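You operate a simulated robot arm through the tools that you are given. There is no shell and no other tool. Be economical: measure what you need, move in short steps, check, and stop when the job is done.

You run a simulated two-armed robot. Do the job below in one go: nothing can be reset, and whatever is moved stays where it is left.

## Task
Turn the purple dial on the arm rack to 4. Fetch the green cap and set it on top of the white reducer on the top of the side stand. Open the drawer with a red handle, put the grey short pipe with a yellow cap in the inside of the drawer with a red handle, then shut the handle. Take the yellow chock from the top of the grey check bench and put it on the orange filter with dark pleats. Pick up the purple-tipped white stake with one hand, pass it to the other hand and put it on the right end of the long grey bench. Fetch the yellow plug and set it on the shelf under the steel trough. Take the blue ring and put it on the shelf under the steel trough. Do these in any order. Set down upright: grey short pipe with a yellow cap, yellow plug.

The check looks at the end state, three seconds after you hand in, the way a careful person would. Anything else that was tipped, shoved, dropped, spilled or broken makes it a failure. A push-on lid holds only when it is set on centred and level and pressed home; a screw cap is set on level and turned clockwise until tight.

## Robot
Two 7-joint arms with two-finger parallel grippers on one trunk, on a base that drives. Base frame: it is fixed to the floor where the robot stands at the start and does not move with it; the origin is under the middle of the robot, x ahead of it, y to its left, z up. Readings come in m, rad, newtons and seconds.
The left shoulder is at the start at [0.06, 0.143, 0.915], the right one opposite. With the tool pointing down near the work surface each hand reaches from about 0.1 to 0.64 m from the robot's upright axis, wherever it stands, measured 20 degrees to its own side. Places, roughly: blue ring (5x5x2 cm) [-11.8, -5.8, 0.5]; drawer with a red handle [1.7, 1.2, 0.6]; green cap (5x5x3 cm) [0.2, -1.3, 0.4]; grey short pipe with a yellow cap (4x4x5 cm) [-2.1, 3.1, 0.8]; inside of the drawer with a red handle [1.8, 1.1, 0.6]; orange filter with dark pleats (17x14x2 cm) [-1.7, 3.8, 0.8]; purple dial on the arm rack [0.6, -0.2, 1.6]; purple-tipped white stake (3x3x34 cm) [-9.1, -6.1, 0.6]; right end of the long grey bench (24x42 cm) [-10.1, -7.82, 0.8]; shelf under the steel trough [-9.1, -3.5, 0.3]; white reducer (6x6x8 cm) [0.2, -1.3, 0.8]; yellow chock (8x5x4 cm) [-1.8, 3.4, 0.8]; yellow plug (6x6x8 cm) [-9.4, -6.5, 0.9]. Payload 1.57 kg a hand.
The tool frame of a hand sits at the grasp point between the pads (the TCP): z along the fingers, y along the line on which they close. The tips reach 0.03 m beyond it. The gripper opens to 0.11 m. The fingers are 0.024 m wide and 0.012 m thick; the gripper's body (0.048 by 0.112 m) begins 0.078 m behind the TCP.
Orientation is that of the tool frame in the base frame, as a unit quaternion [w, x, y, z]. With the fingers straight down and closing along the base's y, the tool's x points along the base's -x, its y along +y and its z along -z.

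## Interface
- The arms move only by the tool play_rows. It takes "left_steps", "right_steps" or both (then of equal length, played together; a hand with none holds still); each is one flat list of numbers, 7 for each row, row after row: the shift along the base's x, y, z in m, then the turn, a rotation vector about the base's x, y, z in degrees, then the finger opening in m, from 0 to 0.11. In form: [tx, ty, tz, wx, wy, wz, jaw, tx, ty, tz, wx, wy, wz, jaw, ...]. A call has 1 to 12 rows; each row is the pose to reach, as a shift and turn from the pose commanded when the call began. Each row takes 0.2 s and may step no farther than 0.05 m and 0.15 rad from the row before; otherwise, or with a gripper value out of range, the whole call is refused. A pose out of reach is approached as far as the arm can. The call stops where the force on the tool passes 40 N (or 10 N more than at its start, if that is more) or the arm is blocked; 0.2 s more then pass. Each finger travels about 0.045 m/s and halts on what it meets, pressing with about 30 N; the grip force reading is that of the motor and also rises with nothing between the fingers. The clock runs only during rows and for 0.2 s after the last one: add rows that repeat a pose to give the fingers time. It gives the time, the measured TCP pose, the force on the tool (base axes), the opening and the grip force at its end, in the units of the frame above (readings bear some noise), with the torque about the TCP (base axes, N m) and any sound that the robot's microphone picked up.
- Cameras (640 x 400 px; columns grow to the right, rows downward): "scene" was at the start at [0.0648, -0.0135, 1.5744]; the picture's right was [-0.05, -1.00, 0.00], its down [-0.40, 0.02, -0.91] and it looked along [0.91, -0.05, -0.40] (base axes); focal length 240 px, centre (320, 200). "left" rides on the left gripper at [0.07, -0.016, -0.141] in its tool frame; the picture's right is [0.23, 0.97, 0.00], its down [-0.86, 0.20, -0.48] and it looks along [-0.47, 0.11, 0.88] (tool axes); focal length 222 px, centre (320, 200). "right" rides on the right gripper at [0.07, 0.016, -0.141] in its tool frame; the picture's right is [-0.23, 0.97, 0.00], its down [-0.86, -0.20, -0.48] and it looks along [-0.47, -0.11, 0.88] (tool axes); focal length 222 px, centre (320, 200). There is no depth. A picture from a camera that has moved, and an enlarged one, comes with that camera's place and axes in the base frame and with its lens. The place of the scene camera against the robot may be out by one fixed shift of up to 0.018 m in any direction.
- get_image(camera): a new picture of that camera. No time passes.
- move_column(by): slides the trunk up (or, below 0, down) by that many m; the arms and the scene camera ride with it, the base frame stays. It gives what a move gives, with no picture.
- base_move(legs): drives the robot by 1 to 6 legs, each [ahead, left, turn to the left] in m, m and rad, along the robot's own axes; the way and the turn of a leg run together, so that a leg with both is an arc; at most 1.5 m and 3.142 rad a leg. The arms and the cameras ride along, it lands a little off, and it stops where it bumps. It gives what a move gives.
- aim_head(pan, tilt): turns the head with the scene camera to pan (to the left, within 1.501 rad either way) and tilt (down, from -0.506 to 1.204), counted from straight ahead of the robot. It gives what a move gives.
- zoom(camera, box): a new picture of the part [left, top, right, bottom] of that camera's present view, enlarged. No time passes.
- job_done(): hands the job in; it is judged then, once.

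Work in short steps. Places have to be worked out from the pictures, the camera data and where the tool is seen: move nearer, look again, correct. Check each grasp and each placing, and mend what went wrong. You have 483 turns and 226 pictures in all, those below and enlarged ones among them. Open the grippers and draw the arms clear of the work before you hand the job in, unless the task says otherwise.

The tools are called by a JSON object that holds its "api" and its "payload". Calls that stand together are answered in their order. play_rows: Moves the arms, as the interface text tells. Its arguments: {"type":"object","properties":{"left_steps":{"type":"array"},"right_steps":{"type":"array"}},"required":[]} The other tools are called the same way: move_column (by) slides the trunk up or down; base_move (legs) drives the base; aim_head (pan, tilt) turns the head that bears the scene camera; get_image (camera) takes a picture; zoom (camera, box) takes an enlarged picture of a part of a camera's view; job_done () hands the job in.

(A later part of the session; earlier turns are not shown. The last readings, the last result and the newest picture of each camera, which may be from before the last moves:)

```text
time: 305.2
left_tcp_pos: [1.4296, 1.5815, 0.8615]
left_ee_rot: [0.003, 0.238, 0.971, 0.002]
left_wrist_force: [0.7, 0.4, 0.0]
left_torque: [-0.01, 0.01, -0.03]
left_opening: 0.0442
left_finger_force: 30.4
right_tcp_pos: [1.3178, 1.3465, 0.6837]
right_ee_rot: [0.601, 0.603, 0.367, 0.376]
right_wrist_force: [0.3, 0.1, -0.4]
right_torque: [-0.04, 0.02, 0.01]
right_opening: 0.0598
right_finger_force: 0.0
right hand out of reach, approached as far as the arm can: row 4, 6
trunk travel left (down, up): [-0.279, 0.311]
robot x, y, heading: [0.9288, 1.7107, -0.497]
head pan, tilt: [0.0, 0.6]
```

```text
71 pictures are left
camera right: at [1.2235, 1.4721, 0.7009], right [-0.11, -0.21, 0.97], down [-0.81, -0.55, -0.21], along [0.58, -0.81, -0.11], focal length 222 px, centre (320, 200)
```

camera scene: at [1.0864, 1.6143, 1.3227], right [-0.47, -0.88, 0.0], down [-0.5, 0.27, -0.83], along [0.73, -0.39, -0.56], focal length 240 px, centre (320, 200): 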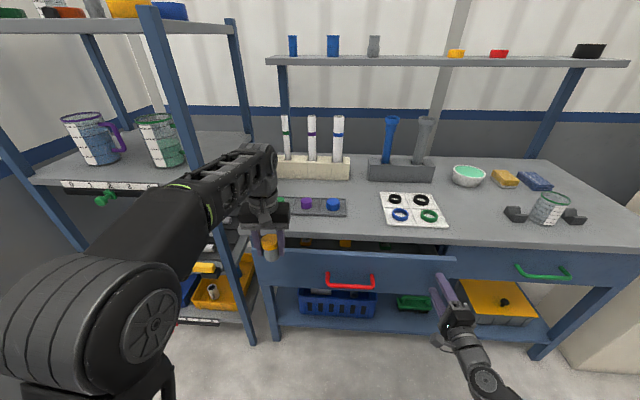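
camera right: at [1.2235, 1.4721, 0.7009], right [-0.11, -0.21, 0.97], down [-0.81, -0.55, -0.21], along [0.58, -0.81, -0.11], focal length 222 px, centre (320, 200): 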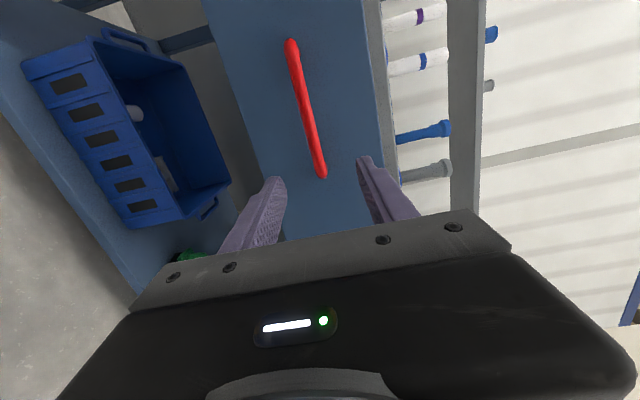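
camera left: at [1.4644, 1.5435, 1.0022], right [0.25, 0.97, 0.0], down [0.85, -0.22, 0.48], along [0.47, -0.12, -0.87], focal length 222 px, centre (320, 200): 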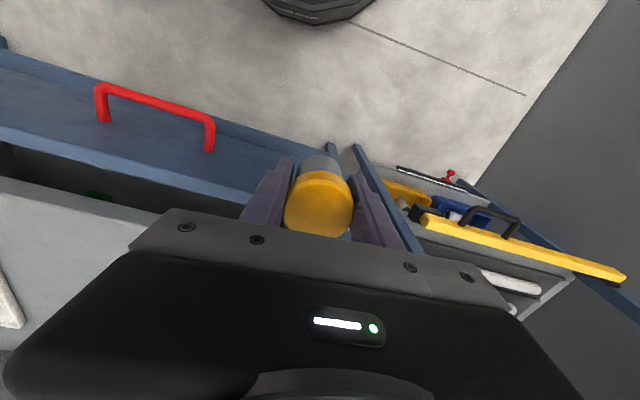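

Handle at (1.457, 1.316, 0.68). I go on, close, and then pull by backing the base.

{"api": "play_rows", "payload": {"right_steps": [0.033, -0.006, -0.001, 0, 0, 0, 0.06, 0.066, -0.013, -0.002, 0, 0, 0, 0.06, 0.1, -0.019, -0.003, 0, 0, 0, 0.06, 0.1305, -0.0257, -0.003, 0, 0, 0, 0.06, 0.1305, -0.0257, -0.003, 0, 0, 0, 0.04, 0.1305, -0.0257, -0.003, 0, 0, 0, 0.02, 0.1305, -0.0257, -0.003, 0, 0, 0, 0.01, 0.1305, -0.0257, -0.003, 0, 0, 0, 0.0, 0.1305, -0.0257, -0.003, 0, 0, 0, 0.0]}}

{"api": "play_rows", "payload": {"right_steps": [0, 0, 0, 0, 0, 0, 0.0, 0, 0, 0, 0, 0, 0, 0.0]}}

{"api": "base_move", "payload": {"legs": [[-0.14, 0, 0]]}}

{"api": "get_image", "payload": {"camera": "scene"}}

```text
time: 307.2
left_tcp_pos: [1.4301, 1.5812, 0.86]
left_ee_rot: [0.003, 0.239, 0.971, 0.003]
left_wrist_force: [0.5, 0.0, -0.1]
left_torque: [-0.01, 0.0, -0.01]
left_opening: 0.0443
left_finger_force: 30.4
right_tcp_pos: [1.4436, 1.3142, 0.6806]
right_ee_rot: [0.602, 0.606, 0.364, 0.372]
right_wrist_force: [-0.8, 1.5, -15.1]
right_torque: [-0.61, 0.21, 0.04]
right_opening: 0.0141
right_finger_force: 28.5
right hand out of reach, approached as far as the arm can: row 4, 5, 6, 7, 8, 9
trunk travel left (down, up): [-0.279, 0.311]
robot x, y, heading: [0.9307, 1.7092, -0.496]
head pan, tilt: [0.0, 0.6]
```

```text
time: 307.8
left_tcp_pos: [1.4321, 1.5817, 0.861]
left_ee_rot: [0.002, 0.238, 0.971, 0.002]
left_wrist_force: [-0.5, -0.5, -0.2]
left_torque: [-0.02, 0.0, 0.0]
left_opening: 0.0441
left_finger_force: 30.3
right_tcp_pos: [1.4438, 1.313, 0.6802]
right_ee_rot: [0.602, 0.605, 0.364, 0.373]
right_wrist_force: [0.9, 2.5, -20.7]
right_torque: [-0.72, 0.21, 0.06]
right_opening: 0.0139
right_finger_force: 30.6
trunk travel left (down, up): [-0.279, 0.311]
robot x, y, heading: [0.9289, 1.7056, -0.496]
head pan, tilt: [0.0, 0.6]
```

```text
time: 309.1
left_tcp_pos: [1.3234, 1.6437, 0.8607]
left_ee_rot: [0.003, 0.237, 0.972, 0.001]
left_wrist_force: [-0.9, 0.2, -1.2]
left_torque: [-0.01, -0.02, 0.01]
left_opening: 0.0442
left_finger_force: 30.3
right_tcp_pos: [1.3372, 1.3792, 0.6803]
right_ee_rot: [0.598, 0.603, 0.37, 0.377]
right_wrist_force: [-0.7, 1.1, 0.6]
right_torque: [-0.65, 0.43, -0.13]
right_opening: 0.0137
right_finger_force: 30.0
trunk travel left (down, up): [-0.279, 0.311]
robot x, y, heading: [0.8188, 1.7658, -0.492]
head pan, tilt: [0.0, 0.6]
stopped in leg 1: the force on the tool passed its limit at 41 N (the readings are from after the stop); the commanded pose is now the measured one
```

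```text
70 pictures are left
camera scene: at [0.8732, 1.7303, 1.323], right [-0.47, -0.88, 0.0], down [-0.5, 0.27, -0.83], along [0.73, -0.39, -0.57], focal length 240 px, centre (320, 200)
```

scene: 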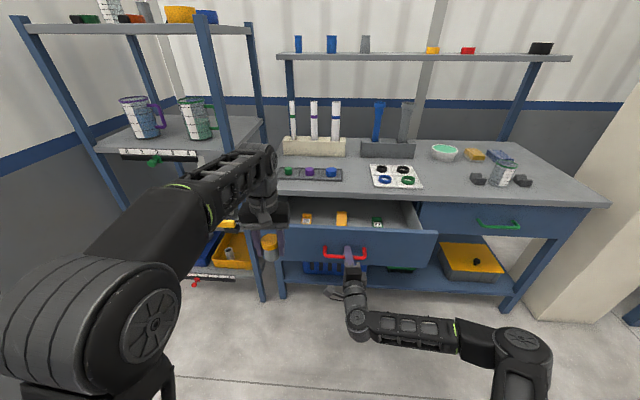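

Fully open again. I release, back off, raise the trunk so that the hands clear the drawer, and come in closer.

{"api": "play_rows", "payload": {"right_steps": [0, 0, 0, 0, 0, 0, 0.03, 0, 0, 0, 0, 0, 0, 0.06, 0, 0, 0, 0, 0, 0, 0.06]}}

{"api": "base_move", "payload": {"legs": [[-0.1, 0, 0]]}}

{"api": "move_column", "payload": {"by": 0.2}}

{"api": "play_rows", "payload": {"right_steps": [-0.024, -0.044, 0, 0, 0, 0, 0.06, -0.047, -0.088, 0, 0, 0, 0, 0.06, -0.071, -0.132, 0.0, 0, 0, 0, 0.06, -0.095, -0.176, 0, 0, 0, 0, 0.06], "left_steps": [0, 0, 0, 0, 0, 0, 0.025, 0, 0, 0, 0, 0, 0, 0.025, 0, 0, 0, 0, 0, 0, 0.025, 0, 0, 0, 0, 0, 0, 0.025]}}

{"api": "base_move", "payload": {"legs": [[0.25, 0, 0]]}}

{"api": "get_image", "payload": {"camera": "scene"}}

```text
time: 309.9
left_tcp_pos: [1.3232, 1.6425, 0.8613]
left_ee_rot: [0.003, 0.236, 0.972, 0.002]
left_wrist_force: [-0.2, 0.5, -0.7]
left_torque: [0.0, 0.0, -0.01]
left_opening: 0.0439
left_finger_force: 29.6
right_tcp_pos: [1.3372, 1.3807, 0.6797]
right_ee_rot: [0.598, 0.604, 0.369, 0.377]
right_wrist_force: [-0.1, 0.6, 0.1]
right_torque: [-0.01, -0.01, -0.02]
right_opening: 0.0602
right_finger_force: 0.1
trunk travel left (down, up): [-0.279, 0.311]
robot x, y, heading: [0.8197, 1.7654, -0.49]
head pan, tilt: [0.0, 0.6]
```

```text
time: 311.1
left_tcp_pos: [1.2346, 1.6879, 0.8609]
left_ee_rot: [0.003, 0.237, 0.972, 0.001]
left_wrist_force: [-0.1, -0.5, -0.9]
left_torque: [-0.03, 0.03, 0.0]
left_opening: 0.0442
left_finger_force: 30.3
right_tcp_pos: [1.2481, 1.4271, 0.6789]
right_ee_rot: [0.598, 0.604, 0.369, 0.377]
right_wrist_force: [-0.1, -0.7, 0.4]
right_torque: [-0.04, -0.01, -0.03]
right_opening: 0.06
right_finger_force: 0.0
trunk travel left (down, up): [-0.279, 0.311]
robot x, y, heading: [0.73, 1.8108, -0.499]
head pan, tilt: [0.0, 0.6]
```

```text
time: 313.2
left_tcp_pos: [1.2343, 1.6893, 1.0613]
left_ee_rot: [0.003, 0.236, 0.972, 0.002]
left_wrist_force: [-0.7, 0.1, -1.2]
left_torque: [0.0, -0.01, 0.01]
left_opening: 0.0441
left_finger_force: 30.3
right_tcp_pos: [1.2488, 1.4266, 0.8797]
right_ee_rot: [0.598, 0.604, 0.369, 0.376]
right_wrist_force: [-0.5, -0.4, -0.5]
right_torque: [0.0, 0.03, -0.01]
right_opening: 0.06
right_finger_force: 0.0
trunk travel left (down, up): [-0.479, 0.111]
robot x, y, heading: [0.7334, 1.8161, -0.494]
head pan, tilt: [0.0, 0.6]
```

```text
refused: row 1 steps farther than a row can; nothing moved
```

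```text
time: 315.1
left_tcp_pos: [1.4575, 1.5728, 1.061]
left_ee_rot: [0.003, 0.236, 0.972, 0.002]
left_wrist_force: [0.5, 0.2, -0.3]
left_torque: [0.03, 0.01, 0.0]
left_opening: 0.0444
left_finger_force: 29.6
right_tcp_pos: [1.4725, 1.3088, 0.8793]
right_ee_rot: [0.597, 0.603, 0.37, 0.378]
right_wrist_force: [-0.3, -0.3, -0.8]
right_torque: [-0.01, -0.01, -0.02]
right_opening: 0.0601
right_finger_force: 0.1
trunk travel left (down, up): [-0.479, 0.111]
robot x, y, heading: [0.9535, 1.6951, -0.487]
head pan, tilt: [0.0, 0.6]
```

```text
69 pictures are left
camera scene: at [1.008, 1.6582, 1.5226], right [-0.47, -0.88, 0.0], down [-0.5, 0.27, -0.82], along [0.73, -0.39, -0.57], focal length 240 px, centre (320, 200)
```

scene: 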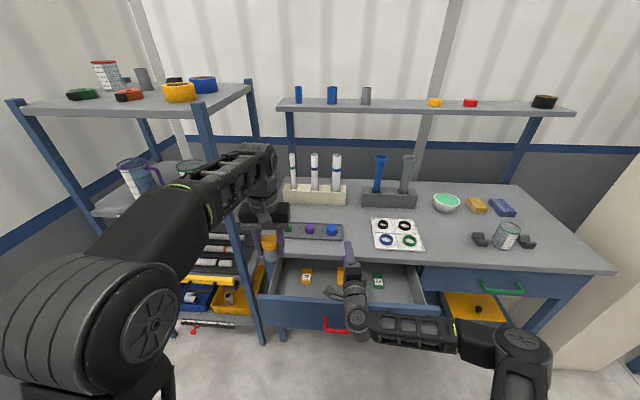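

I swing the right hand aside, step 6 cm closer, and bring the pipe over the drawer's front-left area.

{"api": "play_rows", "payload": {"right_steps": [-0.022, -0.042, 0, 0, 0, 0, 0.06, -0.044, -0.084, 0, 0, 0, 0, 0.06, -0.066, -0.126, 0.0, 0, 0, 0, 0.06, -0.088, -0.168, 0, 0, 0, 0, 0.06, -0.11, -0.21, 0, 0, 0, 0, 0.06]}}

{"api": "base_move", "payload": {"legs": [[0.06, 0, 0]]}}

{"api": "play_rows", "payload": {"left_steps": [0, -0.02, -0.045, 0, 0, 0, 0.025, 0, -0.04, -0.09, 0, 0, 0, 0.025, 0, -0.065, -0.13, 0, 0, 0, 0.025, 0, -0.093, -0.16, 0, 0, 0, 0.025, 0, -0.093, -0.2, 0, 0, 0, 0.025]}}

{"api": "get_image", "payload": {"camera": "left"}}

```text
time: 316.3
left_tcp_pos: [1.457, 1.5729, 1.0608]
left_ee_rot: [0.003, 0.236, 0.972, 0.002]
left_wrist_force: [0.1, -0.1, -0.2]
left_torque: [0.02, 0.01, -0.04]
left_opening: 0.0444
left_finger_force: 30.2
right_tcp_pos: [1.362, 1.0993, 0.8806]
right_ee_rot: [0.598, 0.604, 0.369, 0.377]
right_wrist_force: [0.3, 0.2, 0.0]
right_torque: [-0.02, 0.0, 0.02]
right_opening: 0.06
right_finger_force: 0.0
trunk travel left (down, up): [-0.479, 0.111]
robot x, y, heading: [0.9512, 1.6947, -0.489]
head pan, tilt: [0.0, 0.6]
```

```text
time: 317.2
left_tcp_pos: [1.5092, 1.542, 1.0609]
left_ee_rot: [0.003, 0.236, 0.972, 0.002]
left_wrist_force: [0.0, 0.5, -0.3]
left_torque: [0.01, 0.03, 0.0]
left_opening: 0.0439
left_finger_force: 30.3
right_tcp_pos: [1.4156, 1.0722, 0.8787]
right_ee_rot: [0.597, 0.604, 0.37, 0.377]
right_wrist_force: [0.4, -0.2, 0.7]
right_torque: [-0.02, 0.0, 0.01]
right_opening: 0.06
right_finger_force: 0.1
trunk travel left (down, up): [-0.479, 0.111]
robot x, y, heading: [1.0057, 1.669, -0.491]
head pan, tilt: [0.0, 0.6]
```

```text
time: 318.4
left_tcp_pos: [1.5115, 1.4495, 0.8633]
left_ee_rot: [0.004, 0.236, 0.972, 0.001]
left_wrist_force: [0.8, -0.7, -0.7]
left_torque: [0.04, 0.02, -0.03]
left_opening: 0.0442
left_finger_force: 30.0
right_tcp_pos: [1.4149, 1.0725, 0.8804]
right_ee_rot: [0.598, 0.604, 0.369, 0.377]
right_wrist_force: [1.0, 0.5, 0.0]
right_torque: [-0.02, 0.02, 0.0]
right_opening: 0.06
right_finger_force: 0.0
trunk travel left (down, up): [-0.479, 0.111]
robot x, y, heading: [1.0058, 1.667, -0.492]
head pan, tilt: [0.0, 0.6]
```

```text
68 pictures are left
camera left: at [1.4406, 1.4663, 1.0039], right [0.24, 0.97, 0.0], down [0.85, -0.21, 0.48], along [0.47, -0.12, -0.87], focal length 222 px, centre (320, 200)
```

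left: 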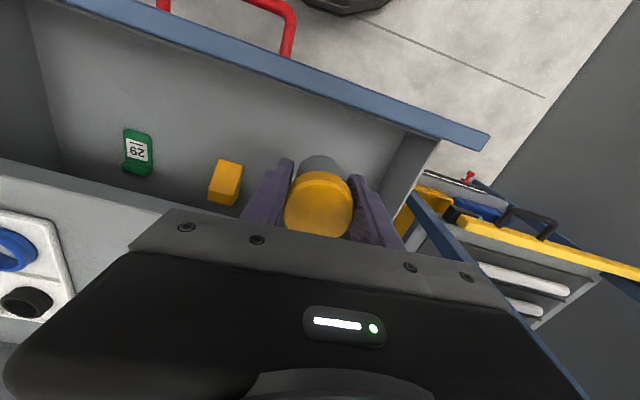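

Clear floor under the pipe, 7 cm behind the front panel. I lower, slowing near the floor until contact.

{"api": "play_rows", "payload": {"left_steps": [0, 0, -0.04, 0, 0, 0, 0.025, 0, 0, -0.08, 0, 0, 0, 0.025, 0, 0, -0.12, 0, 0, 0, 0.025, 0, 0, -0.145, 0, 0, 0, 0.025, 0, 0, -0.16, 0, 0, 0, 0.025, 0, 0, -0.168, 0, 0, 0, 0.025, 0, 0, -0.174, 0, 0, 0, 0.025, 0, 0, -0.18, 0, 0, 0, 0.025]}}

```text
time: 320.2
left_tcp_pos: [1.5099, 1.4511, 0.6809]
left_ee_rot: [0.003, 0.236, 0.972, 0.001]
left_wrist_force: [0.2, 0.6, -0.9]
left_torque: [0.0, -0.02, 0.0]
left_opening: 0.0441
left_finger_force: 29.3
right_tcp_pos: [1.4136, 1.0718, 0.8803]
right_ee_rot: [0.597, 0.604, 0.369, 0.377]
right_wrist_force: [0.4, -0.9, -1.1]
right_torque: [0.03, -0.01, 0.05]
right_opening: 0.06
right_finger_force: 0.1
trunk travel left (down, up): [-0.479, 0.111]
robot x, y, heading: [1.0085, 1.6642, -0.494]
head pan, tilt: [0.0, 0.6]
```

No contact yet (pipe bottom ≈0.64). I continue in small steps.

{"api": "play_rows", "payload": {"left_steps": [0, 0, -0.004, 0, 0, 0, 0.025, 0, 0, -0.008, 0, 0, 0, 0.025, 0, 0, -0.012, 0, 0, 0, 0.025, 0, 0, -0.016, 0, 0, 0, 0.025, 0, 0, -0.02, 0, 0, 0, 0.025]}}

{"api": "get_image", "payload": {"camera": "left"}}

```text
time: 321.4
left_tcp_pos: [1.5094, 1.4498, 0.6615]
left_ee_rot: [0.003, 0.236, 0.972, 0.002]
left_wrist_force: [-0.2, -0.3, -0.4]
left_torque: [-0.01, 0.01, -0.02]
left_opening: 0.0442
left_finger_force: 30.7
right_tcp_pos: [1.4145, 1.0707, 0.8793]
right_ee_rot: [0.597, 0.603, 0.37, 0.378]
right_wrist_force: [0.5, 0.2, -0.4]
right_torque: [0.02, 0.02, 0.01]
right_opening: 0.0597
right_finger_force: 0.0
trunk travel left (down, up): [-0.479, 0.111]
robot x, y, heading: [1.0067, 1.669, -0.495]
head pan, tilt: [0.0, 0.6]
```

```text
67 pictures are left
camera left: at [1.4382, 1.4681, 0.802], right [0.24, 0.97, 0.0], down [0.85, -0.22, 0.48], along [0.47, -0.12, -0.87], focal length 222 px, centre (320, 200)
```

left: 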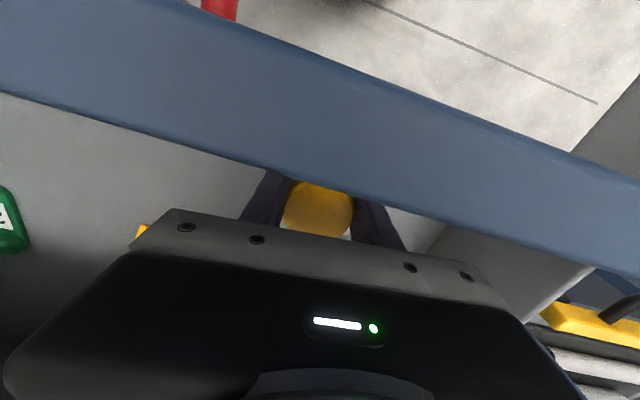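

The wrist camera is close above the front panel; I shift 2.5 cm ahead and continue down gently.

{"api": "play_rows", "payload": {"left_steps": [0.011, -0.006, 0, 0, 0, 0, 0.025, 0.022, -0.012, 0, 0, 0, 0, 0.025, 0.022, -0.012, -0.004, 0, 0, 0, 0.025, 0.022, -0.012, -0.008, 0, 0, 0, 0.025, 0.022, -0.012, -0.012, 0, 0, 0, 0.025, 0.022, -0.012, -0.016, 0, 0, 0, 0.025]}}

```text
time: 322.8
left_tcp_pos: [1.5322, 1.4387, 0.6468]
left_ee_rot: [0.004, 0.236, 0.972, 0.002]
left_wrist_force: [1.6, 0.0, 2.9]
left_torque: [-0.05, 0.0, 0.03]
left_opening: 0.0441
left_finger_force: 29.8
right_tcp_pos: [1.415, 1.0724, 0.8801]
right_ee_rot: [0.597, 0.604, 0.37, 0.378]
right_wrist_force: [-0.6, 0.0, 0.7]
right_torque: [0.02, -0.04, -0.02]
right_opening: 0.0599
right_finger_force: 0.1
trunk travel left (down, up): [-0.479, 0.111]
robot x, y, heading: [1.0047, 1.6672, -0.487]
head pan, tilt: [0.0, 0.6]
```

Light centred contact (3 N): the pipe stands on the drawer floor. I open and lift out.

{"api": "play_rows", "payload": {"left_steps": [0, 0, -0.001, 0, 0, 0, 0.035, 0, 0, -0.001, 0, 0, 0, 0.06, 0, 0, 0, 0, 0, 0, 0.07, 0, 0, 0, 0, 0, 0, 0.07, 0, 0, 0.04, 0, 0, 0, 0.07, 0, 0, 0.085, 0, 0, 0, 0.07, 0, 0, 0.13, 0, 0, 0, 0.07, 0, 0, 0.175, 0, 0, 0, 0.07, 0, 0.01, 0.22, 0, 0, 0, 0.07, 0, 0.02, 0.26, 0, 0, 0, 0.07]}}

{"api": "get_image", "payload": {"camera": "left"}}

```text
time: 325.0
left_tcp_pos: [1.5323, 1.4602, 0.9045]
left_ee_rot: [0.003, 0.236, 0.972, 0.002]
left_wrist_force: [0.1, 0.0, -0.2]
left_torque: [-0.01, 0.02, 0.03]
left_opening: 0.0702
left_finger_force: 0.1
right_tcp_pos: [1.4143, 1.0726, 0.8811]
right_ee_rot: [0.597, 0.604, 0.37, 0.378]
right_wrist_force: [-0.5, 0.7, 0.1]
right_torque: [0.0, 0.0, -0.05]
right_opening: 0.06
right_finger_force: 0.0
trunk travel left (down, up): [-0.479, 0.111]
robot x, y, heading: [1.0066, 1.6667, -0.487]
head pan, tilt: [0.0, 0.6]
```

```text
66 pictures are left
camera left: at [1.4601, 1.478, 1.0464], right [0.24, 0.97, 0.0], down [0.85, -0.22, 0.48], along [0.47, -0.12, -0.88], focal length 222 px, centre (320, 200)
```

left: 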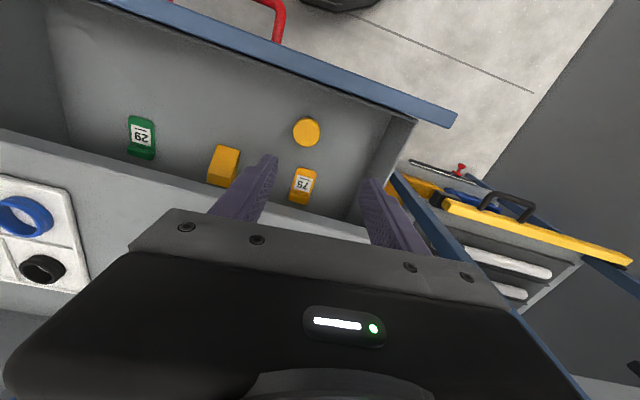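

The pipe stands upright in the drawer. To shut it: raise the left hand, back off, lower the trunk, and push the front panel with the right hand's closed fingers beside the handle.

{"api": "play_rows", "payload": {"left_steps": [0, 0, 0.045, 0, 0, 0, 0.07, 0, 0, 0.09, 0, 0, 0, 0.07, 0, 0, 0.13, 0, 0, 0, 0.07, -0.02, 0.01, 0.16, 0, 0, 0, 0.07]}}

{"api": "base_move", "payload": {"legs": [[-0.32, 0, 0]]}}

{"api": "move_column", "payload": {"by": -0.19}}

{"api": "play_rows", "payload": {"right_steps": [0.02, 0.038, 0, 0, 0, 0, 0.04, 0.04, 0.076, 0, 0, 0, 0, 0.02, 0.052, 0.1, 0, 0, 0, 0, 0.0, 0.052, 0.1, 0, 0, 0, 0, 0.0]}}

{"api": "get_image", "payload": {"camera": "scene"}}

```text
time: 326.0
left_tcp_pos: [1.5304, 1.4586, 1.0241]
left_ee_rot: [0.005, 0.236, 0.972, 0.001]
left_wrist_force: [-0.2, -0.6, 0.2]
left_torque: [0.03, -0.01, 0.03]
left_opening: 0.0699
left_finger_force: 0.1
left hand out of reach, approached as far as the arm can: row 3, 4
right_tcp_pos: [1.4149, 1.0721, 0.8789]
right_ee_rot: [0.597, 0.603, 0.37, 0.378]
right_wrist_force: [1.0, 0.8, -0.7]
right_torque: [-0.02, 0.02, 0.01]
right_opening: 0.0599
right_finger_force: 0.1
trunk travel left (down, up): [-0.479, 0.111]
robot x, y, heading: [1.0081, 1.6684, -0.492]
head pan, tilt: [0.0, 0.6]
```

```text
time: 328.2
left_tcp_pos: [1.2444, 1.6097, 1.0232]
left_ee_rot: [0.005, 0.239, 0.971, -0.001]
left_wrist_force: [-1.1, 0.9, 0.7]
left_torque: [-0.02, -0.02, 0.02]
left_opening: 0.0699
left_finger_force: 0.1
right_tcp_pos: [1.1253, 1.2244, 0.8804]
right_ee_rot: [0.599, 0.605, 0.368, 0.375]
right_wrist_force: [-1.0, 0.1, 0.0]
right_torque: [0.01, 0.0, 0.02]
right_opening: 0.0598
right_finger_force: 0.2
trunk travel left (down, up): [-0.479, 0.111]
robot x, y, heading: [0.7206, 1.8177, -0.498]
head pan, tilt: [0.0, 0.6]
```

```text
time: 330.3
left_tcp_pos: [1.2454, 1.6097, 0.8338]
left_ee_rot: [0.004, 0.239, 0.971, 0.0]
left_wrist_force: [-1.2, 0.7, 0.4]
left_torque: [-0.01, 0.02, 0.02]
left_opening: 0.07
left_finger_force: 0.0
right_tcp_pos: [1.1255, 1.2244, 0.6905]
right_ee_rot: [0.598, 0.605, 0.368, 0.375]
right_wrist_force: [-0.4, 0.0, 0.0]
right_torque: [0.02, 0.0, 0.01]
right_opening: 0.06
right_finger_force: 0.1
trunk travel left (down, up): [-0.289, 0.301]
robot x, y, heading: [0.7226, 1.8175, -0.5]
head pan, tilt: [0.0, 0.6]
```

```text
time: 331.3
left_tcp_pos: [1.2446, 1.6095, 0.8341]
left_ee_rot: [0.004, 0.239, 0.971, 0.001]
left_wrist_force: [-0.3, 0.5, 0.0]
left_torque: [0.0, 0.01, 0.0]
left_opening: 0.07
left_finger_force: 0.1
right_tcp_pos: [1.1767, 1.3244, 0.6891]
right_ee_rot: [0.598, 0.605, 0.368, 0.375]
right_wrist_force: [-1.3, -0.7, 0.4]
right_torque: [0.01, -0.01, -0.01]
right_opening: 0.0
right_finger_force: 13.5
trunk travel left (down, up): [-0.289, 0.301]
robot x, y, heading: [0.7166, 1.8218, -0.498]
head pan, tilt: [0.0, 0.6]
```

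```text
65 pictures are left
camera scene: at [0.7739, 1.7839, 1.3327], right [-0.48, -0.88, 0.0], down [-0.5, 0.27, -0.82], along [0.73, -0.39, -0.57], focal length 240 px, centre (320, 200)
```

scene: 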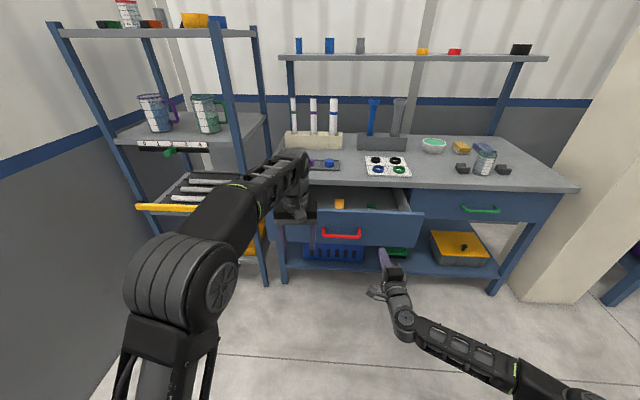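

I draw the left hand back clear of the table, then drive forward to push the drawer shut.

{"api": "play_rows", "payload": {"left_steps": [-0.04, 0.02, 0.01, 0, 0, 0, 0.07, -0.08, 0.042, 0.02, 0, 0, 0, 0.07, -0.12, 0.063, 0.04, 0, 0, 0, 0.07, -0.16, 0.085, 0.06, 0, 0, 0, 0.07, -0.19, 0.1, 0.08, 0, 0, 0, 0.07]}}

{"api": "base_move", "payload": {"legs": [[0.25, 0, 0]]}}

{"api": "base_move", "payload": {"legs": [[0.13, 0, 0]]}}

{"api": "get_image", "payload": {"camera": "scene"}}

```text
time: 332.5
left_tcp_pos: [1.0684, 1.6983, 0.8922]
left_ee_rot: [0.003, 0.239, 0.971, 0.001]
left_wrist_force: [-0.2, 0.5, 1.2]
left_torque: [-0.01, -0.15, 0.01]
left_opening: 0.07
left_finger_force: 0.1
left hand out of reach, approached as far as the arm can: row 4, 5
right_tcp_pos: [1.1756, 1.3241, 0.6901]
right_ee_rot: [0.599, 0.604, 0.368, 0.375]
right_wrist_force: [-0.7, 0.1, 0.4]
right_torque: [-0.01, 0.04, -0.08]
right_opening: 0.0
right_finger_force: 21.3
trunk travel left (down, up): [-0.289, 0.301]
robot x, y, heading: [0.7212, 1.8244, -0.491]
head pan, tilt: [0.0, 0.6]
```

```text
time: 334.3
left_tcp_pos: [1.2908, 1.5771, 0.8919]
left_ee_rot: [0.004, 0.24, 0.971, 0.001]
left_wrist_force: [0.2, 0.1, 0.3]
left_torque: [-0.01, 0.01, 0.0]
left_opening: 0.0701
left_finger_force: 0.0
right_tcp_pos: [1.395, 1.203, 0.6894]
right_ee_rot: [0.599, 0.605, 0.367, 0.374]
right_wrist_force: [-0.4, 0.7, 0.0]
right_torque: [0.0, -0.01, -0.01]
right_opening: 0.0
right_finger_force: 21.5
trunk travel left (down, up): [-0.289, 0.301]
robot x, y, heading: [0.9432, 1.7002, -0.502]
head pan, tilt: [0.0, 0.6]
```

```text
time: 335.4
left_tcp_pos: [1.3533, 1.5431, 0.8928]
left_ee_rot: [0.005, 0.242, 0.97, 0.0]
left_wrist_force: [-0.4, -0.4, -0.3]
left_torque: [-0.02, 0.01, -0.01]
left_opening: 0.07
left_finger_force: 0.0
right_tcp_pos: [1.4507, 1.1724, 0.6893]
right_ee_rot: [0.6, 0.606, 0.365, 0.373]
right_wrist_force: [-13.2, 5.4, 3.9]
right_torque: [-0.09, -0.12, -0.2]
right_opening: 0.0
right_finger_force: 21.0
trunk travel left (down, up): [-0.289, 0.301]
robot x, y, heading: [1.0026, 1.6663, -0.505]
head pan, tilt: [0.0, 0.6]
stopped in leg 1: the force on the tool passed its limit at 204 N (the readings are from after the stop); the commanded pose is now the measured one
```

```text
64 pictures are left
camera scene: at [1.0553, 1.63, 1.3328], right [-0.48, -0.88, 0.0], down [-0.49, 0.27, -0.83], along [0.72, -0.4, -0.56], focal length 240 px, centre (320, 200)
```

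scene: 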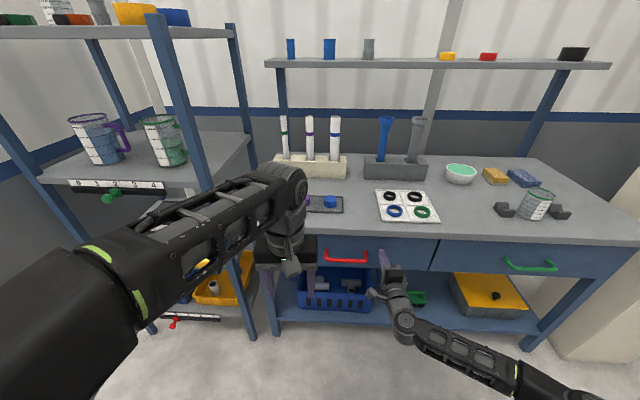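

The drawer is shut flush. I back off, restore the right hand to pointing down while driving away toward the far work area.

{"api": "base_move", "payload": {"legs": [[-0.6, 0, 0]]}}

{"api": "play_rows", "payload": {"right_steps": [0, 0, 0, -6.58, 3.6, 0, 0.02, 0, 0, 0, -13.15, 7.19, 0, 0.04, 0, 0, 0, -19.7, 10.8, 0, 0.06, 0, 0, 0, -26.3, 14.4, 0, 0.06, 0, 0, 0, -32.9, 18, 0, 0.06, 0, 0, 0, -39.5, 21.6, 0, 0.06, 0, 0, 0, -46, 25.1, 0, 0.06, 0, 0, 0, -52.6, 28.7, 0, 0.06, 0, 0, 0, -59.2, 32.3, 0, 0.06, 0, 0, 0, -65.8, 35.9, 0, 0.06, 0, 0, 0, -72.4, 39.5, 0, 0.06, 0, 0, 0, -78.9, 43.1, 0, 0.06]}}

{"api": "play_rows", "payload": {"right_steps": [0, 0, 0.01, 3.6, 6.58, 0, 0.06, 0, 0, 0.02, 7.19, 13.15, 0, 0.06, 0, 0, 0.03, 10.8, 19.7, 0, 0.06, 0, 0, 0.04, 14.4, 26.3, 0, 0.06, 0, 0, 0.05, 18, 32.9, 0, 0.06, 0, 0, 0.06, 21.6, 39.5, 0, 0.06, 0, 0, 0.07, 25.1, 46, 0, 0.06, 0, 0, 0.08, 28.7, 52.6, 0, 0.06, 0, 0, 0.09, 32.3, 59.2, 0, 0.06, 0, 0, 0.1, 35.9, 65.8, 0, 0.06, 0, 0, 0.11, 39.5, 72.4, 0, 0.06, 0, 0, 0.12, 43.1, 78.9, 0, 0.06]}}

{"api": "base_move", "payload": {"legs": [[0, 0, -1.448], [1.5, 0, 0], [0.6, 0, 0], [0, 0, -0.448], [1.5, 0, 0]]}}

{"api": "aim_head", "payload": {"pan": 0.0, "tilt": 0.15}}

{"api": "get_image", "payload": {"camera": "scene"}}

```text
time: 338.8
left_tcp_pos: [0.8292, 1.8318, 0.8914]
left_ee_rot: [0.005, 0.243, 0.97, 0.0]
left_wrist_force: [0.1, 0.3, 0.4]
left_torque: [-0.02, -0.01, 0.01]
left_opening: 0.0701
left_finger_force: 0.1
right_tcp_pos: [0.9248, 1.4594, 0.6874]
right_ee_rot: [0.599, 0.608, 0.364, 0.373]
right_wrist_force: [0.5, -0.1, 1.0]
right_torque: [0.03, -0.01, -0.04]
right_opening: 0.0002
right_finger_force: 21.7
trunk travel left (down, up): [-0.289, 0.301]
robot x, y, heading: [0.4758, 1.9552, -0.508]
head pan, tilt: [0.0, 0.6]
```

```text
time: 341.4
left_tcp_pos: [0.8277, 1.8299, 0.8911]
left_ee_rot: [0.004, 0.244, 0.97, 0.001]
left_wrist_force: [0.0, 0.3, 0.0]
left_torque: [0.01, 0.0, -0.01]
left_opening: 0.0703
left_finger_force: 0.0
right_tcp_pos: [0.9235, 1.4593, 0.6871]
right_ee_rot: [0.677, 0.183, 0.692, -0.169]
right_wrist_force: [0.2, -0.6, 0.2]
right_torque: [0.01, -0.01, -0.02]
right_opening: 0.0601
right_finger_force: 0.0
trunk travel left (down, up): [-0.289, 0.301]
robot x, y, heading: [0.4795, 1.9582, -0.51]
head pan, tilt: [0.0, 0.6]
```

```text
time: 344.0
left_tcp_pos: [0.8305, 1.8303, 0.8919]
left_ee_rot: [0.005, 0.243, 0.97, 0.001]
left_wrist_force: [-1.3, -0.5, -0.4]
left_torque: [-0.02, 0.0, -0.02]
left_opening: 0.0699
left_finger_force: 0.1
right_tcp_pos: [0.7952, 1.473, 0.7619]
right_ee_rot: [0.003, 0.255, 0.967, 0.004]
right_wrist_force: [0.1, -0.3, -0.9]
right_torque: [0.02, 0.01, -0.01]
right_opening: 0.0601
right_finger_force: 0.0
right hand out of reach, approached as far as the arm can: row 9, 10, 11, 12
trunk travel left (down, up): [-0.289, 0.301]
robot x, y, heading: [0.481, 1.9571, -0.512]
head pan, tilt: [0.0, 0.6]
```

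```text
time: 366.2
left_tcp_pos: [-1.772, -1.1714, 0.8917]
left_ee_rot: [0.002, 0.94, 0.342, -0.004]
left_wrist_force: [0.4, 1.3, 0.0]
left_torque: [-0.01, 0.01, 0.01]
left_opening: 0.07
left_finger_force: 0.2
right_tcp_pos: [-2.0938, -1.0071, 0.7621]
right_ee_rot: [0.004, 0.944, 0.331, -0.002]
right_wrist_force: [0.0, -0.2, 0.3]
right_torque: [-0.01, -0.01, 0.03]
right_opening: 0.0597
right_finger_force: 0.0
trunk travel left (down, up): [-0.289, 0.301]
robot x, y, heading: [-1.5272, -0.8949, -2.461]
head pan, tilt: [0.0, 0.6]
```

```text
time: 367.1
left_tcp_pos: [-1.7722, -1.1712, 0.8918]
left_ee_rot: [0.002, 0.94, 0.342, -0.002]
left_wrist_force: [-0.2, -0.6, 0.3]
left_torque: [-0.02, 0.0, 0.02]
left_opening: 0.0701
left_finger_force: 0.0
right_tcp_pos: [-2.0943, -1.006, 0.7615]
right_ee_rot: [0.005, 0.944, 0.331, 0.0]
right_wrist_force: [-0.7, 0.4, 0.3]
right_torque: [-0.03, 0.01, -0.04]
right_opening: 0.06
right_finger_force: 0.1
trunk travel left (down, up): [-0.289, 0.301]
robot x, y, heading: [-1.5243, -0.8888, -2.457]
head pan, tilt: [0.0, 0.15]
```

```text
63 pictures are left
camera scene: at [-1.572, -0.9404, 1.3741], right [-0.63, 0.78, 0.0], down [0.12, 0.09, -0.99], along [-0.77, -0.62, -0.15], focal length 240 px, centre (320, 200)
```

scene: 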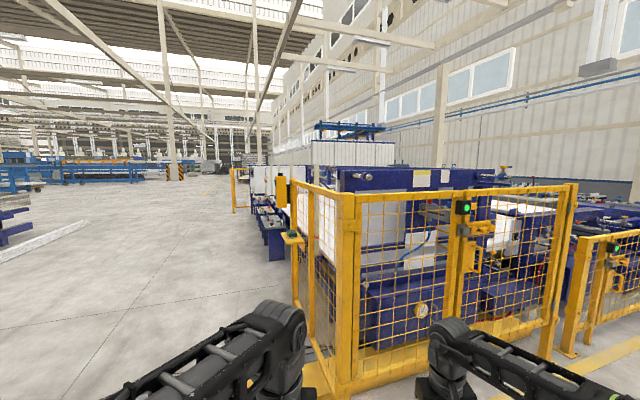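

A fenced machine row blocks the direct way; I drive along its left side.

{"api": "base_move", "payload": {"legs": [[0, 0, 0.485], [1.5, 0, 0], [1.5, 0, 0], [1.5, 0, 0]]}}

{"api": "aim_head", "payload": {"pan": -0.7, "tilt": 0.15}}

{"api": "get_image", "payload": {"camera": "scene"}}

```text
time: 373.1
left_tcp_pos: [-1.959, -2.0627, 0.8911]
left_ee_rot: [0.003, 0.83, 0.557, -0.003]
left_wrist_force: [-0.3, 1.0, 0.2]
left_torque: [0.03, -0.03, -0.02]
left_opening: 0.0701
left_finger_force: 0.1
right_tcp_pos: [-2.3203, -2.0634, 0.7595]
right_ee_rot: [0.005, 0.838, 0.546, 0.002]
right_wrist_force: [0.2, 0.3, 0.0]
right_torque: [0.04, -0.02, 0.0]
right_opening: 0.0601
right_finger_force: 0.0
trunk travel left (down, up): [-0.289, 0.301]
robot x, y, heading: [-1.8693, -1.6971, -1.979]
head pan, tilt: [0.0, 0.15]
stopped in leg 2: the robot was blocked; the commanded pose is now the measured one
```

```text
time: 374.1
left_tcp_pos: [-1.9578, -2.0617, 0.8908]
left_ee_rot: [0.003, 0.83, 0.558, -0.003]
left_wrist_force: [0.3, -0.9, 0.4]
left_torque: [-0.02, 0.03, -0.03]
left_opening: 0.07
left_finger_force: 0.0
right_tcp_pos: [-2.3197, -2.0638, 0.7613]
right_ee_rot: [0.004, 0.839, 0.545, 0.001]
right_wrist_force: [0.0, 0.4, 0.0]
right_torque: [-0.02, 0.0, 0.0]
right_opening: 0.06
right_finger_force: 0.0
trunk travel left (down, up): [-0.289, 0.301]
robot x, y, heading: [-1.8697, -1.6979, -1.979]
head pan, tilt: [-0.7, 0.15]
```

```text
62 pictures are left
camera scene: at [-1.9378, -1.7218, 1.3742], right [-0.45, 0.89, 0.0], down [0.13, 0.07, -0.99], along [-0.88, -0.44, -0.15], focal length 240 px, centre (320, 200)
```

scene: 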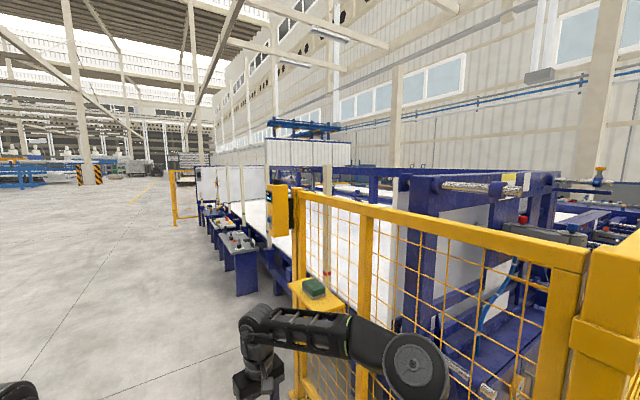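

The right elbow touches the fence; I step 0.5 m left and then continue parallel to the row.

{"api": "base_move", "payload": {"legs": [[0, 0.5, 0], [1.5, 0, 0], [1.5, 0, 0], [1.5, 0, 0], [1.2, 0, 0]]}}

{"api": "aim_head", "payload": {"pan": -0.9, "tilt": 0.15}}

{"api": "get_image", "payload": {"camera": "scene"}}

```text
time: 403.8
left_tcp_pos: [-3.6776, -7.5281, 0.8916]
left_ee_rot: [0.002, 0.822, 0.57, -0.003]
left_wrist_force: [-0.1, 0.0, -1.0]
left_torque: [0.0, 0.01, -0.04]
left_opening: 0.0699
left_finger_force: 0.1
right_tcp_pos: [-4.039, -7.5417, 0.7612]
right_ee_rot: [0.005, 0.831, 0.557, 0.001]
right_wrist_force: [0.1, 0.1, -0.5]
right_torque: [0.04, 0.0, 0.02]
right_opening: 0.0601
right_finger_force: 0.1
trunk travel left (down, up): [-0.289, 0.301]
robot x, y, heading: [-3.6014, -7.1633, -1.953]
head pan, tilt: [-0.7, 0.15]
```

```text
time: 404.5
left_tcp_pos: [-3.6779, -7.5289, 0.8914]
left_ee_rot: [0.003, 0.822, 0.569, -0.003]
left_wrist_force: [-0.1, 0.2, 0.1]
left_torque: [0.01, -0.01, -0.01]
left_opening: 0.07
left_finger_force: 0.0
right_tcp_pos: [-4.0389, -7.5423, 0.7594]
right_ee_rot: [0.003, 0.83, 0.557, 0.001]
right_wrist_force: [0.8, -0.3, -0.3]
right_torque: [0.0, 0.0, 0.0]
right_opening: 0.0602
right_finger_force: 0.1
trunk travel left (down, up): [-0.289, 0.301]
robot x, y, heading: [-3.6019, -7.1646, -1.948]
head pan, tilt: [-0.901, 0.15]
```

```text
61 pictures are left
camera scene: at [-3.6741, -7.1721, 1.3742], right [-0.29, 0.96, 0.0], down [0.14, 0.04, -0.99], along [-0.95, -0.28, -0.15], focal length 240 px, centre (320, 200)
```

scene: 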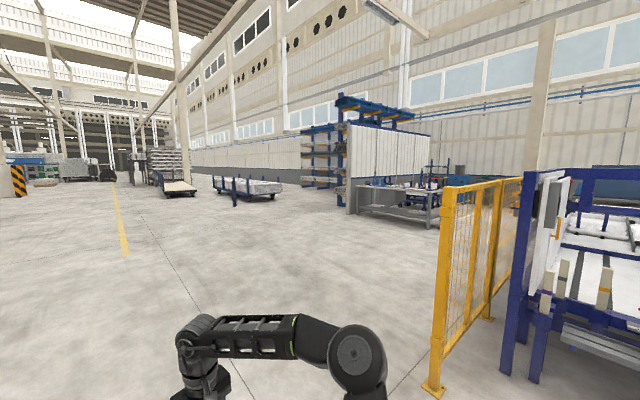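

The work cell is visible beyond the fence end. I drive around the fence corner to about (-8, -7.3).

{"api": "base_move", "payload": {"legs": [[0, 0, -0.705], [1.4, 0, 0], [0.4, 0, 0], [0, 0, -0.713], [1.4, 0, 0], [1.2, 0, 0]]}}

{"api": "aim_head", "payload": {"pan": 0.0, "tilt": 0.3}}

{"api": "get_image", "payload": {"camera": "scene"}}

```text
time: 429.5
left_tcp_pos: [-8.0406, -7.1852, 0.8902]
left_ee_rot: [0.0, 0.991, -0.136, -0.003]
left_wrist_force: [1.0, -0.2, 0.4]
left_torque: [0.0, 0.03, 0.0]
left_opening: 0.0699
left_finger_force: 0.1
right_tcp_pos: [-8.084, -6.8261, 0.7613]
right_ee_rot: [0.005, 0.988, -0.151, -0.001]
right_wrist_force: [-0.2, -0.1, 0.2]
right_torque: [0.02, 0.01, 0.02]
right_opening: 0.0599
right_finger_force: 0.0
trunk travel left (down, up): [-0.289, 0.301]
robot x, y, heading: [-7.6674, -7.2318, 2.851]
head pan, tilt: [-0.901, 0.15]
```

```text
time: 430.7
left_tcp_pos: [-8.0395, -7.1836, 0.892]
left_ee_rot: [0.0, 0.991, -0.137, -0.004]
left_wrist_force: [-0.4, 0.7, -0.5]
left_torque: [-0.01, 0.02, 0.01]
left_opening: 0.07
left_finger_force: 0.1
right_tcp_pos: [-8.0824, -6.8245, 0.7612]
right_ee_rot: [0.004, 0.988, -0.151, -0.001]
right_wrist_force: [-0.2, 0.1, -0.7]
right_torque: [-0.04, 0.0, -0.01]
right_opening: 0.0603
right_finger_force: 0.0
trunk travel left (down, up): [-0.289, 0.301]
robot x, y, heading: [-7.6706, -7.233, 2.848]
head pan, tilt: [0.0, 0.3]
```

```text
60 pictures are left
camera scene: at [-7.7279, -7.2224, 1.3602], right [0.29, 0.96, 0.0], down [0.28, -0.09, -0.96], along [-0.91, 0.28, -0.3], focal length 240 px, centre (320, 200)
```

scene: 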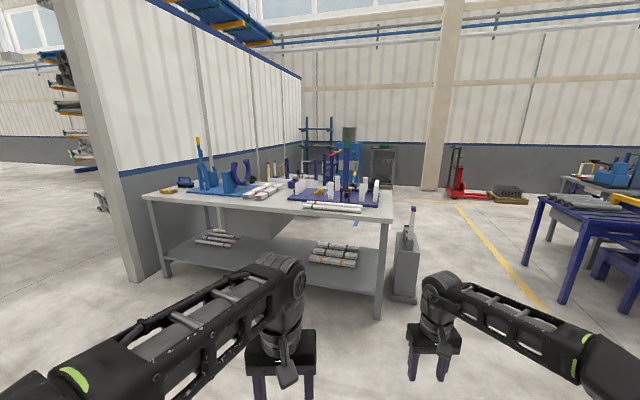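

The long bench, fixture and a grey pedestal with the stake are visible. I zoom in.

{"api": "zoom", "payload": {"camera": "scene", "box": [270, 140, 430, 310]}}

{"api": "zoom", "payload": {"camera": "scene", "box": [130, 130, 300, 220]}}

```text
2.35 times, centred on (350, 225) of scene
camera zoom: at [-7.7279, -7.2224, 1.3602], right [0.29, 0.96, 0.0], down [0.28, -0.09, -0.96], along [-0.91, 0.28, -0.3], focal length 564 px, centre (249, 141)
```

zoom: 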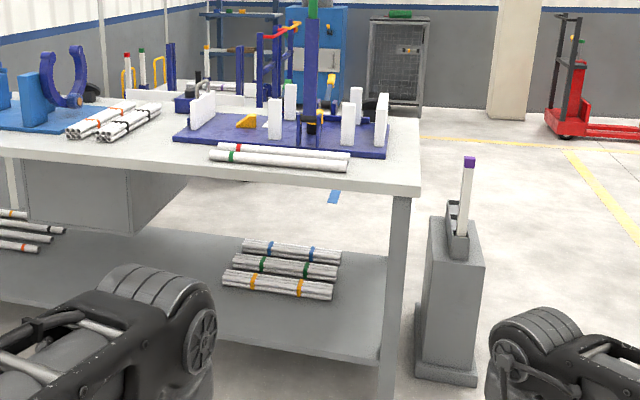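

```text
3.76 times, centred on (215, 175) of scene
camera zoom: at [-7.7279, -7.2224, 1.3602], right [0.29, 0.96, 0.0], down [0.28, -0.09, -0.96], along [-0.91, 0.28, -0.3], focal length 903 px, centre (715, 294)
```

zoom: 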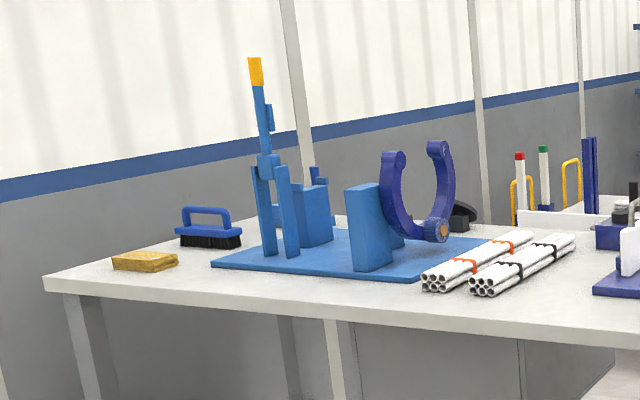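

The stake stands in a holder on a grey pedestal at about (-9.09, -6.10), tip z ≈0.78. I drive to face it from the east and raise the left hand a bit.

{"api": "base_move", "payload": {"legs": [[0, -0.83, 0], [0.75, 0, 0], [0, 0, 0.293]]}}

{"api": "play_rows", "payload": {"left_steps": [0, 0, 0.04, 0, 0, 0, 0.07, 0, 0, 0.08, 0, 0, 0, 0.07], "right_steps": [0, 0, 0, 0, 0, 0, 0.06, 0, 0, 0, 0, 0, 0, 0.06]}}

{"api": "aim_head", "payload": {"pan": 0.0, "tilt": 0.5}}

{"api": "get_image", "payload": {"camera": "scene"}}

```text
time: 439.8
left_tcp_pos: [-8.5292, -6.2752, 0.8912]
left_ee_rot: [0.0, 1.0, 0.012, -0.004]
left_wrist_force: [0.0, -1.2, 0.5]
left_torque: [0.0, -0.05, -0.02]
left_opening: 0.0701
left_finger_force: 0.0
right_tcp_pos: [-8.6771, -5.9434, 0.7611]
right_ee_rot: [0.004, 1.0, -0.003, -0.001]
right_wrist_force: [-0.3, 0.4, 0.3]
right_torque: [-0.04, 0.0, 0.01]
right_opening: 0.06
right_finger_force: 0.1
trunk travel left (down, up): [-0.289, 0.301]
robot x, y, heading: [-8.1618, -6.212, -3.138]
head pan, tilt: [0.0, 0.3]
```

```text
time: 440.4
left_tcp_pos: [-8.531, -6.2742, 0.8915]
left_ee_rot: [0.001, 1.0, 0.012, -0.004]
left_wrist_force: [0.4, -1.2, -0.1]
left_torque: [0.01, -0.02, 0.0]
left_opening: 0.0699
left_finger_force: 0.1
left hand out of reach, approached as far as the arm can: row 1, 2
right_tcp_pos: [-8.6764, -5.9419, 0.7603]
right_ee_rot: [0.005, 1.0, -0.003, 0.0]
right_wrist_force: [-0.7, -0.1, 0.5]
right_torque: [-0.01, -0.02, 0.02]
right_opening: 0.0597
right_finger_force: 0.2
trunk travel left (down, up): [-0.289, 0.301]
robot x, y, heading: [-8.1585, -6.2147, -3.139]
head pan, tilt: [0.0, 0.3]
```

```text
time: 441.2
left_tcp_pos: [-8.5294, -6.2736, 0.8917]
left_ee_rot: [0.0, 1.0, 0.012, -0.004]
left_wrist_force: [0.6, -0.1, -0.3]
left_torque: [0.0, -0.02, 0.03]
left_opening: 0.07
left_finger_force: 0.0
right_tcp_pos: [-8.6771, -5.9433, 0.7606]
right_ee_rot: [0.004, 1.0, -0.004, -0.001]
right_wrist_force: [0.6, -0.2, 0.2]
right_torque: [0.04, 0.0, -0.01]
right_opening: 0.0599
right_finger_force: 0.1
trunk travel left (down, up): [-0.289, 0.301]
robot x, y, heading: [-8.1615, -6.2108, -3.14]
head pan, tilt: [0.0, 0.499]
```

```text
57 pictures are left
camera scene: at [-8.2206, -6.2197, 1.3419], right [0.0, 1.0, 0.0], down [0.48, 0.0, -0.88], along [-0.88, 0.0, -0.48], focal length 240 px, centre (320, 200)
```

scene: 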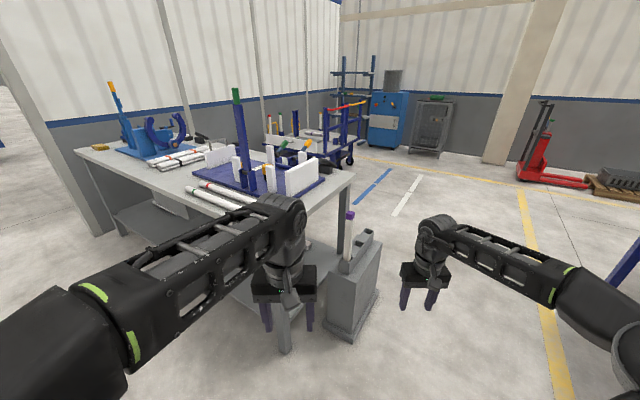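

Tip triangulates to (-9.108, -6.086, 0.785). I turn the right hand to point ahead (west) at z 0.70 in line with the stake, then drive up to it.

{"api": "play_rows", "payload": {"right_steps": [-0.0036, -0.012, -0.005, 0, 7.5, 0, 0.07, -0.007, -0.024, -0.01, 0, 15, 0, 0.07, -0.011, -0.036, -0.015, 0, 22.5, 0, 0.07, -0.014, -0.048, -0.02, 0, 30, 0, 0.07, -0.018, -0.06, -0.025, 0, 37.5, 0, 0.07, -0.022, -0.072, -0.03, 0, 45, 0, 0.07, -0.025, -0.084, -0.035, 0, 52.5, 0, 0.07, -0.029, -0.096, -0.04, 0, 60, 0, 0.07, -0.032, -0.108, -0.045, 0, 67.5, 0, 0.07, -0.036, -0.12, -0.05, 0, 75, 0, 0.07, -0.04, -0.132, -0.055, 0, 82.5, 0, 0.07, -0.043, -0.143, -0.06, 0, 90, 0, 0.07]}}

{"api": "base_move", "payload": {"legs": [[0.2, 0, 0]]}}

{"api": "get_image", "payload": {"camera": "right"}}

```text
time: 443.8
left_tcp_pos: [-8.5287, -6.2739, 0.8907]
left_ee_rot: [0.001, 1.0, 0.012, -0.004]
left_wrist_force: [0.4, -0.4, 0.1]
left_torque: [-0.01, 0.01, -0.02]
left_opening: 0.0702
left_finger_force: 0.1
right_tcp_pos: [-8.7191, -6.086, 0.7016]
right_ee_rot: [-0.005, -0.705, -0.002, 0.709]
right_wrist_force: [-0.6, -1.0, 0.0]
right_torque: [-0.01, -0.03, -0.02]
right_opening: 0.07
right_finger_force: 0.0
right hand out of reach, approached as far as the arm can: row 11
trunk travel left (down, up): [-0.289, 0.301]
robot x, y, heading: [-8.1642, -6.2115, -3.139]
head pan, tilt: [0.0, 0.499]
```

```text
time: 445.4
left_tcp_pos: [-8.7307, -6.2737, 0.8905]
left_ee_rot: [0.001, 1.0, 0.011, -0.005]
left_wrist_force: [-0.1, -0.2, 0.0]
left_torque: [0.03, -0.06, 0.0]
left_opening: 0.0699
left_finger_force: 0.1
right_tcp_pos: [-8.9176, -6.0856, 0.6991]
right_ee_rot: [-0.005, -0.706, -0.001, 0.708]
right_wrist_force: [-0.5, -0.3, 0.3]
right_torque: [0.02, 0.03, 0.02]
right_opening: 0.0701
right_finger_force: 0.0
trunk travel left (down, up): [-0.289, 0.301]
robot x, y, heading: [-8.3579, -6.2104, -3.14]
head pan, tilt: [0.0, 0.499]
```

```text
56 pictures are left
camera right: at [-8.777, -6.102, 0.6308], right [0.01, -0.97, 0.23], down [0.48, 0.21, 0.85], along [-0.88, 0.1, 0.47], focal length 222 px, centre (320, 200)
```

right: 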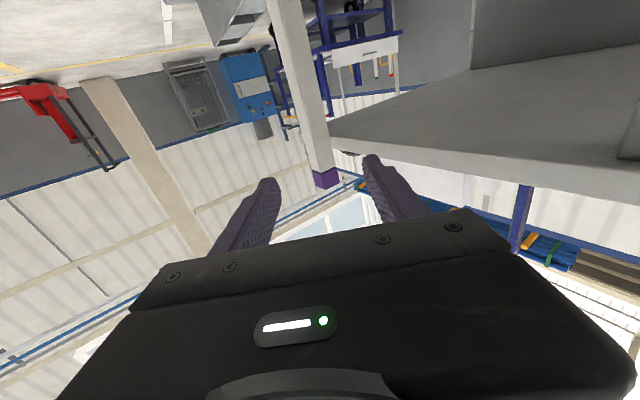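

The stake is straight ahead, vertical, y ≈-6.085. I drive on 0.13 m and check the distance.

{"api": "base_move", "payload": {"legs": [[0.13, 0, 0]]}}

{"api": "get_image", "payload": {"camera": "right"}}

```text
time: 446.6
left_tcp_pos: [-8.859, -6.273, 0.8907]
left_ee_rot: [0.002, 1.0, 0.012, -0.004]
left_wrist_force: [0.6, 0.0, 0.5]
left_torque: [-0.01, 0.01, 0.02]
left_opening: 0.0701
left_finger_force: 0.0
right_tcp_pos: [-9.0464, -6.085, 0.7005]
right_ee_rot: [-0.006, -0.706, -0.001, 0.708]
right_wrist_force: [-0.9, 0.1, 0.3]
right_torque: [-0.01, 0.01, 0.02]
right_opening: 0.0699
right_finger_force: 0.1
trunk travel left (down, up): [-0.289, 0.301]
robot x, y, heading: [-8.488, -6.2151, -3.144]
head pan, tilt: [0.0, 0.499]
```

```text
55 pictures are left
camera right: at [-8.9054, -6.1016, 0.6308], right [0.01, -0.97, 0.23], down [0.48, 0.21, 0.85], along [-0.88, 0.1, 0.47], focal length 222 px, centre (320, 200)
```

right: 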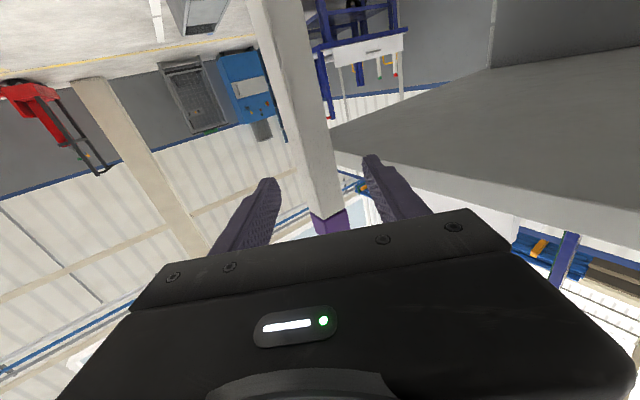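

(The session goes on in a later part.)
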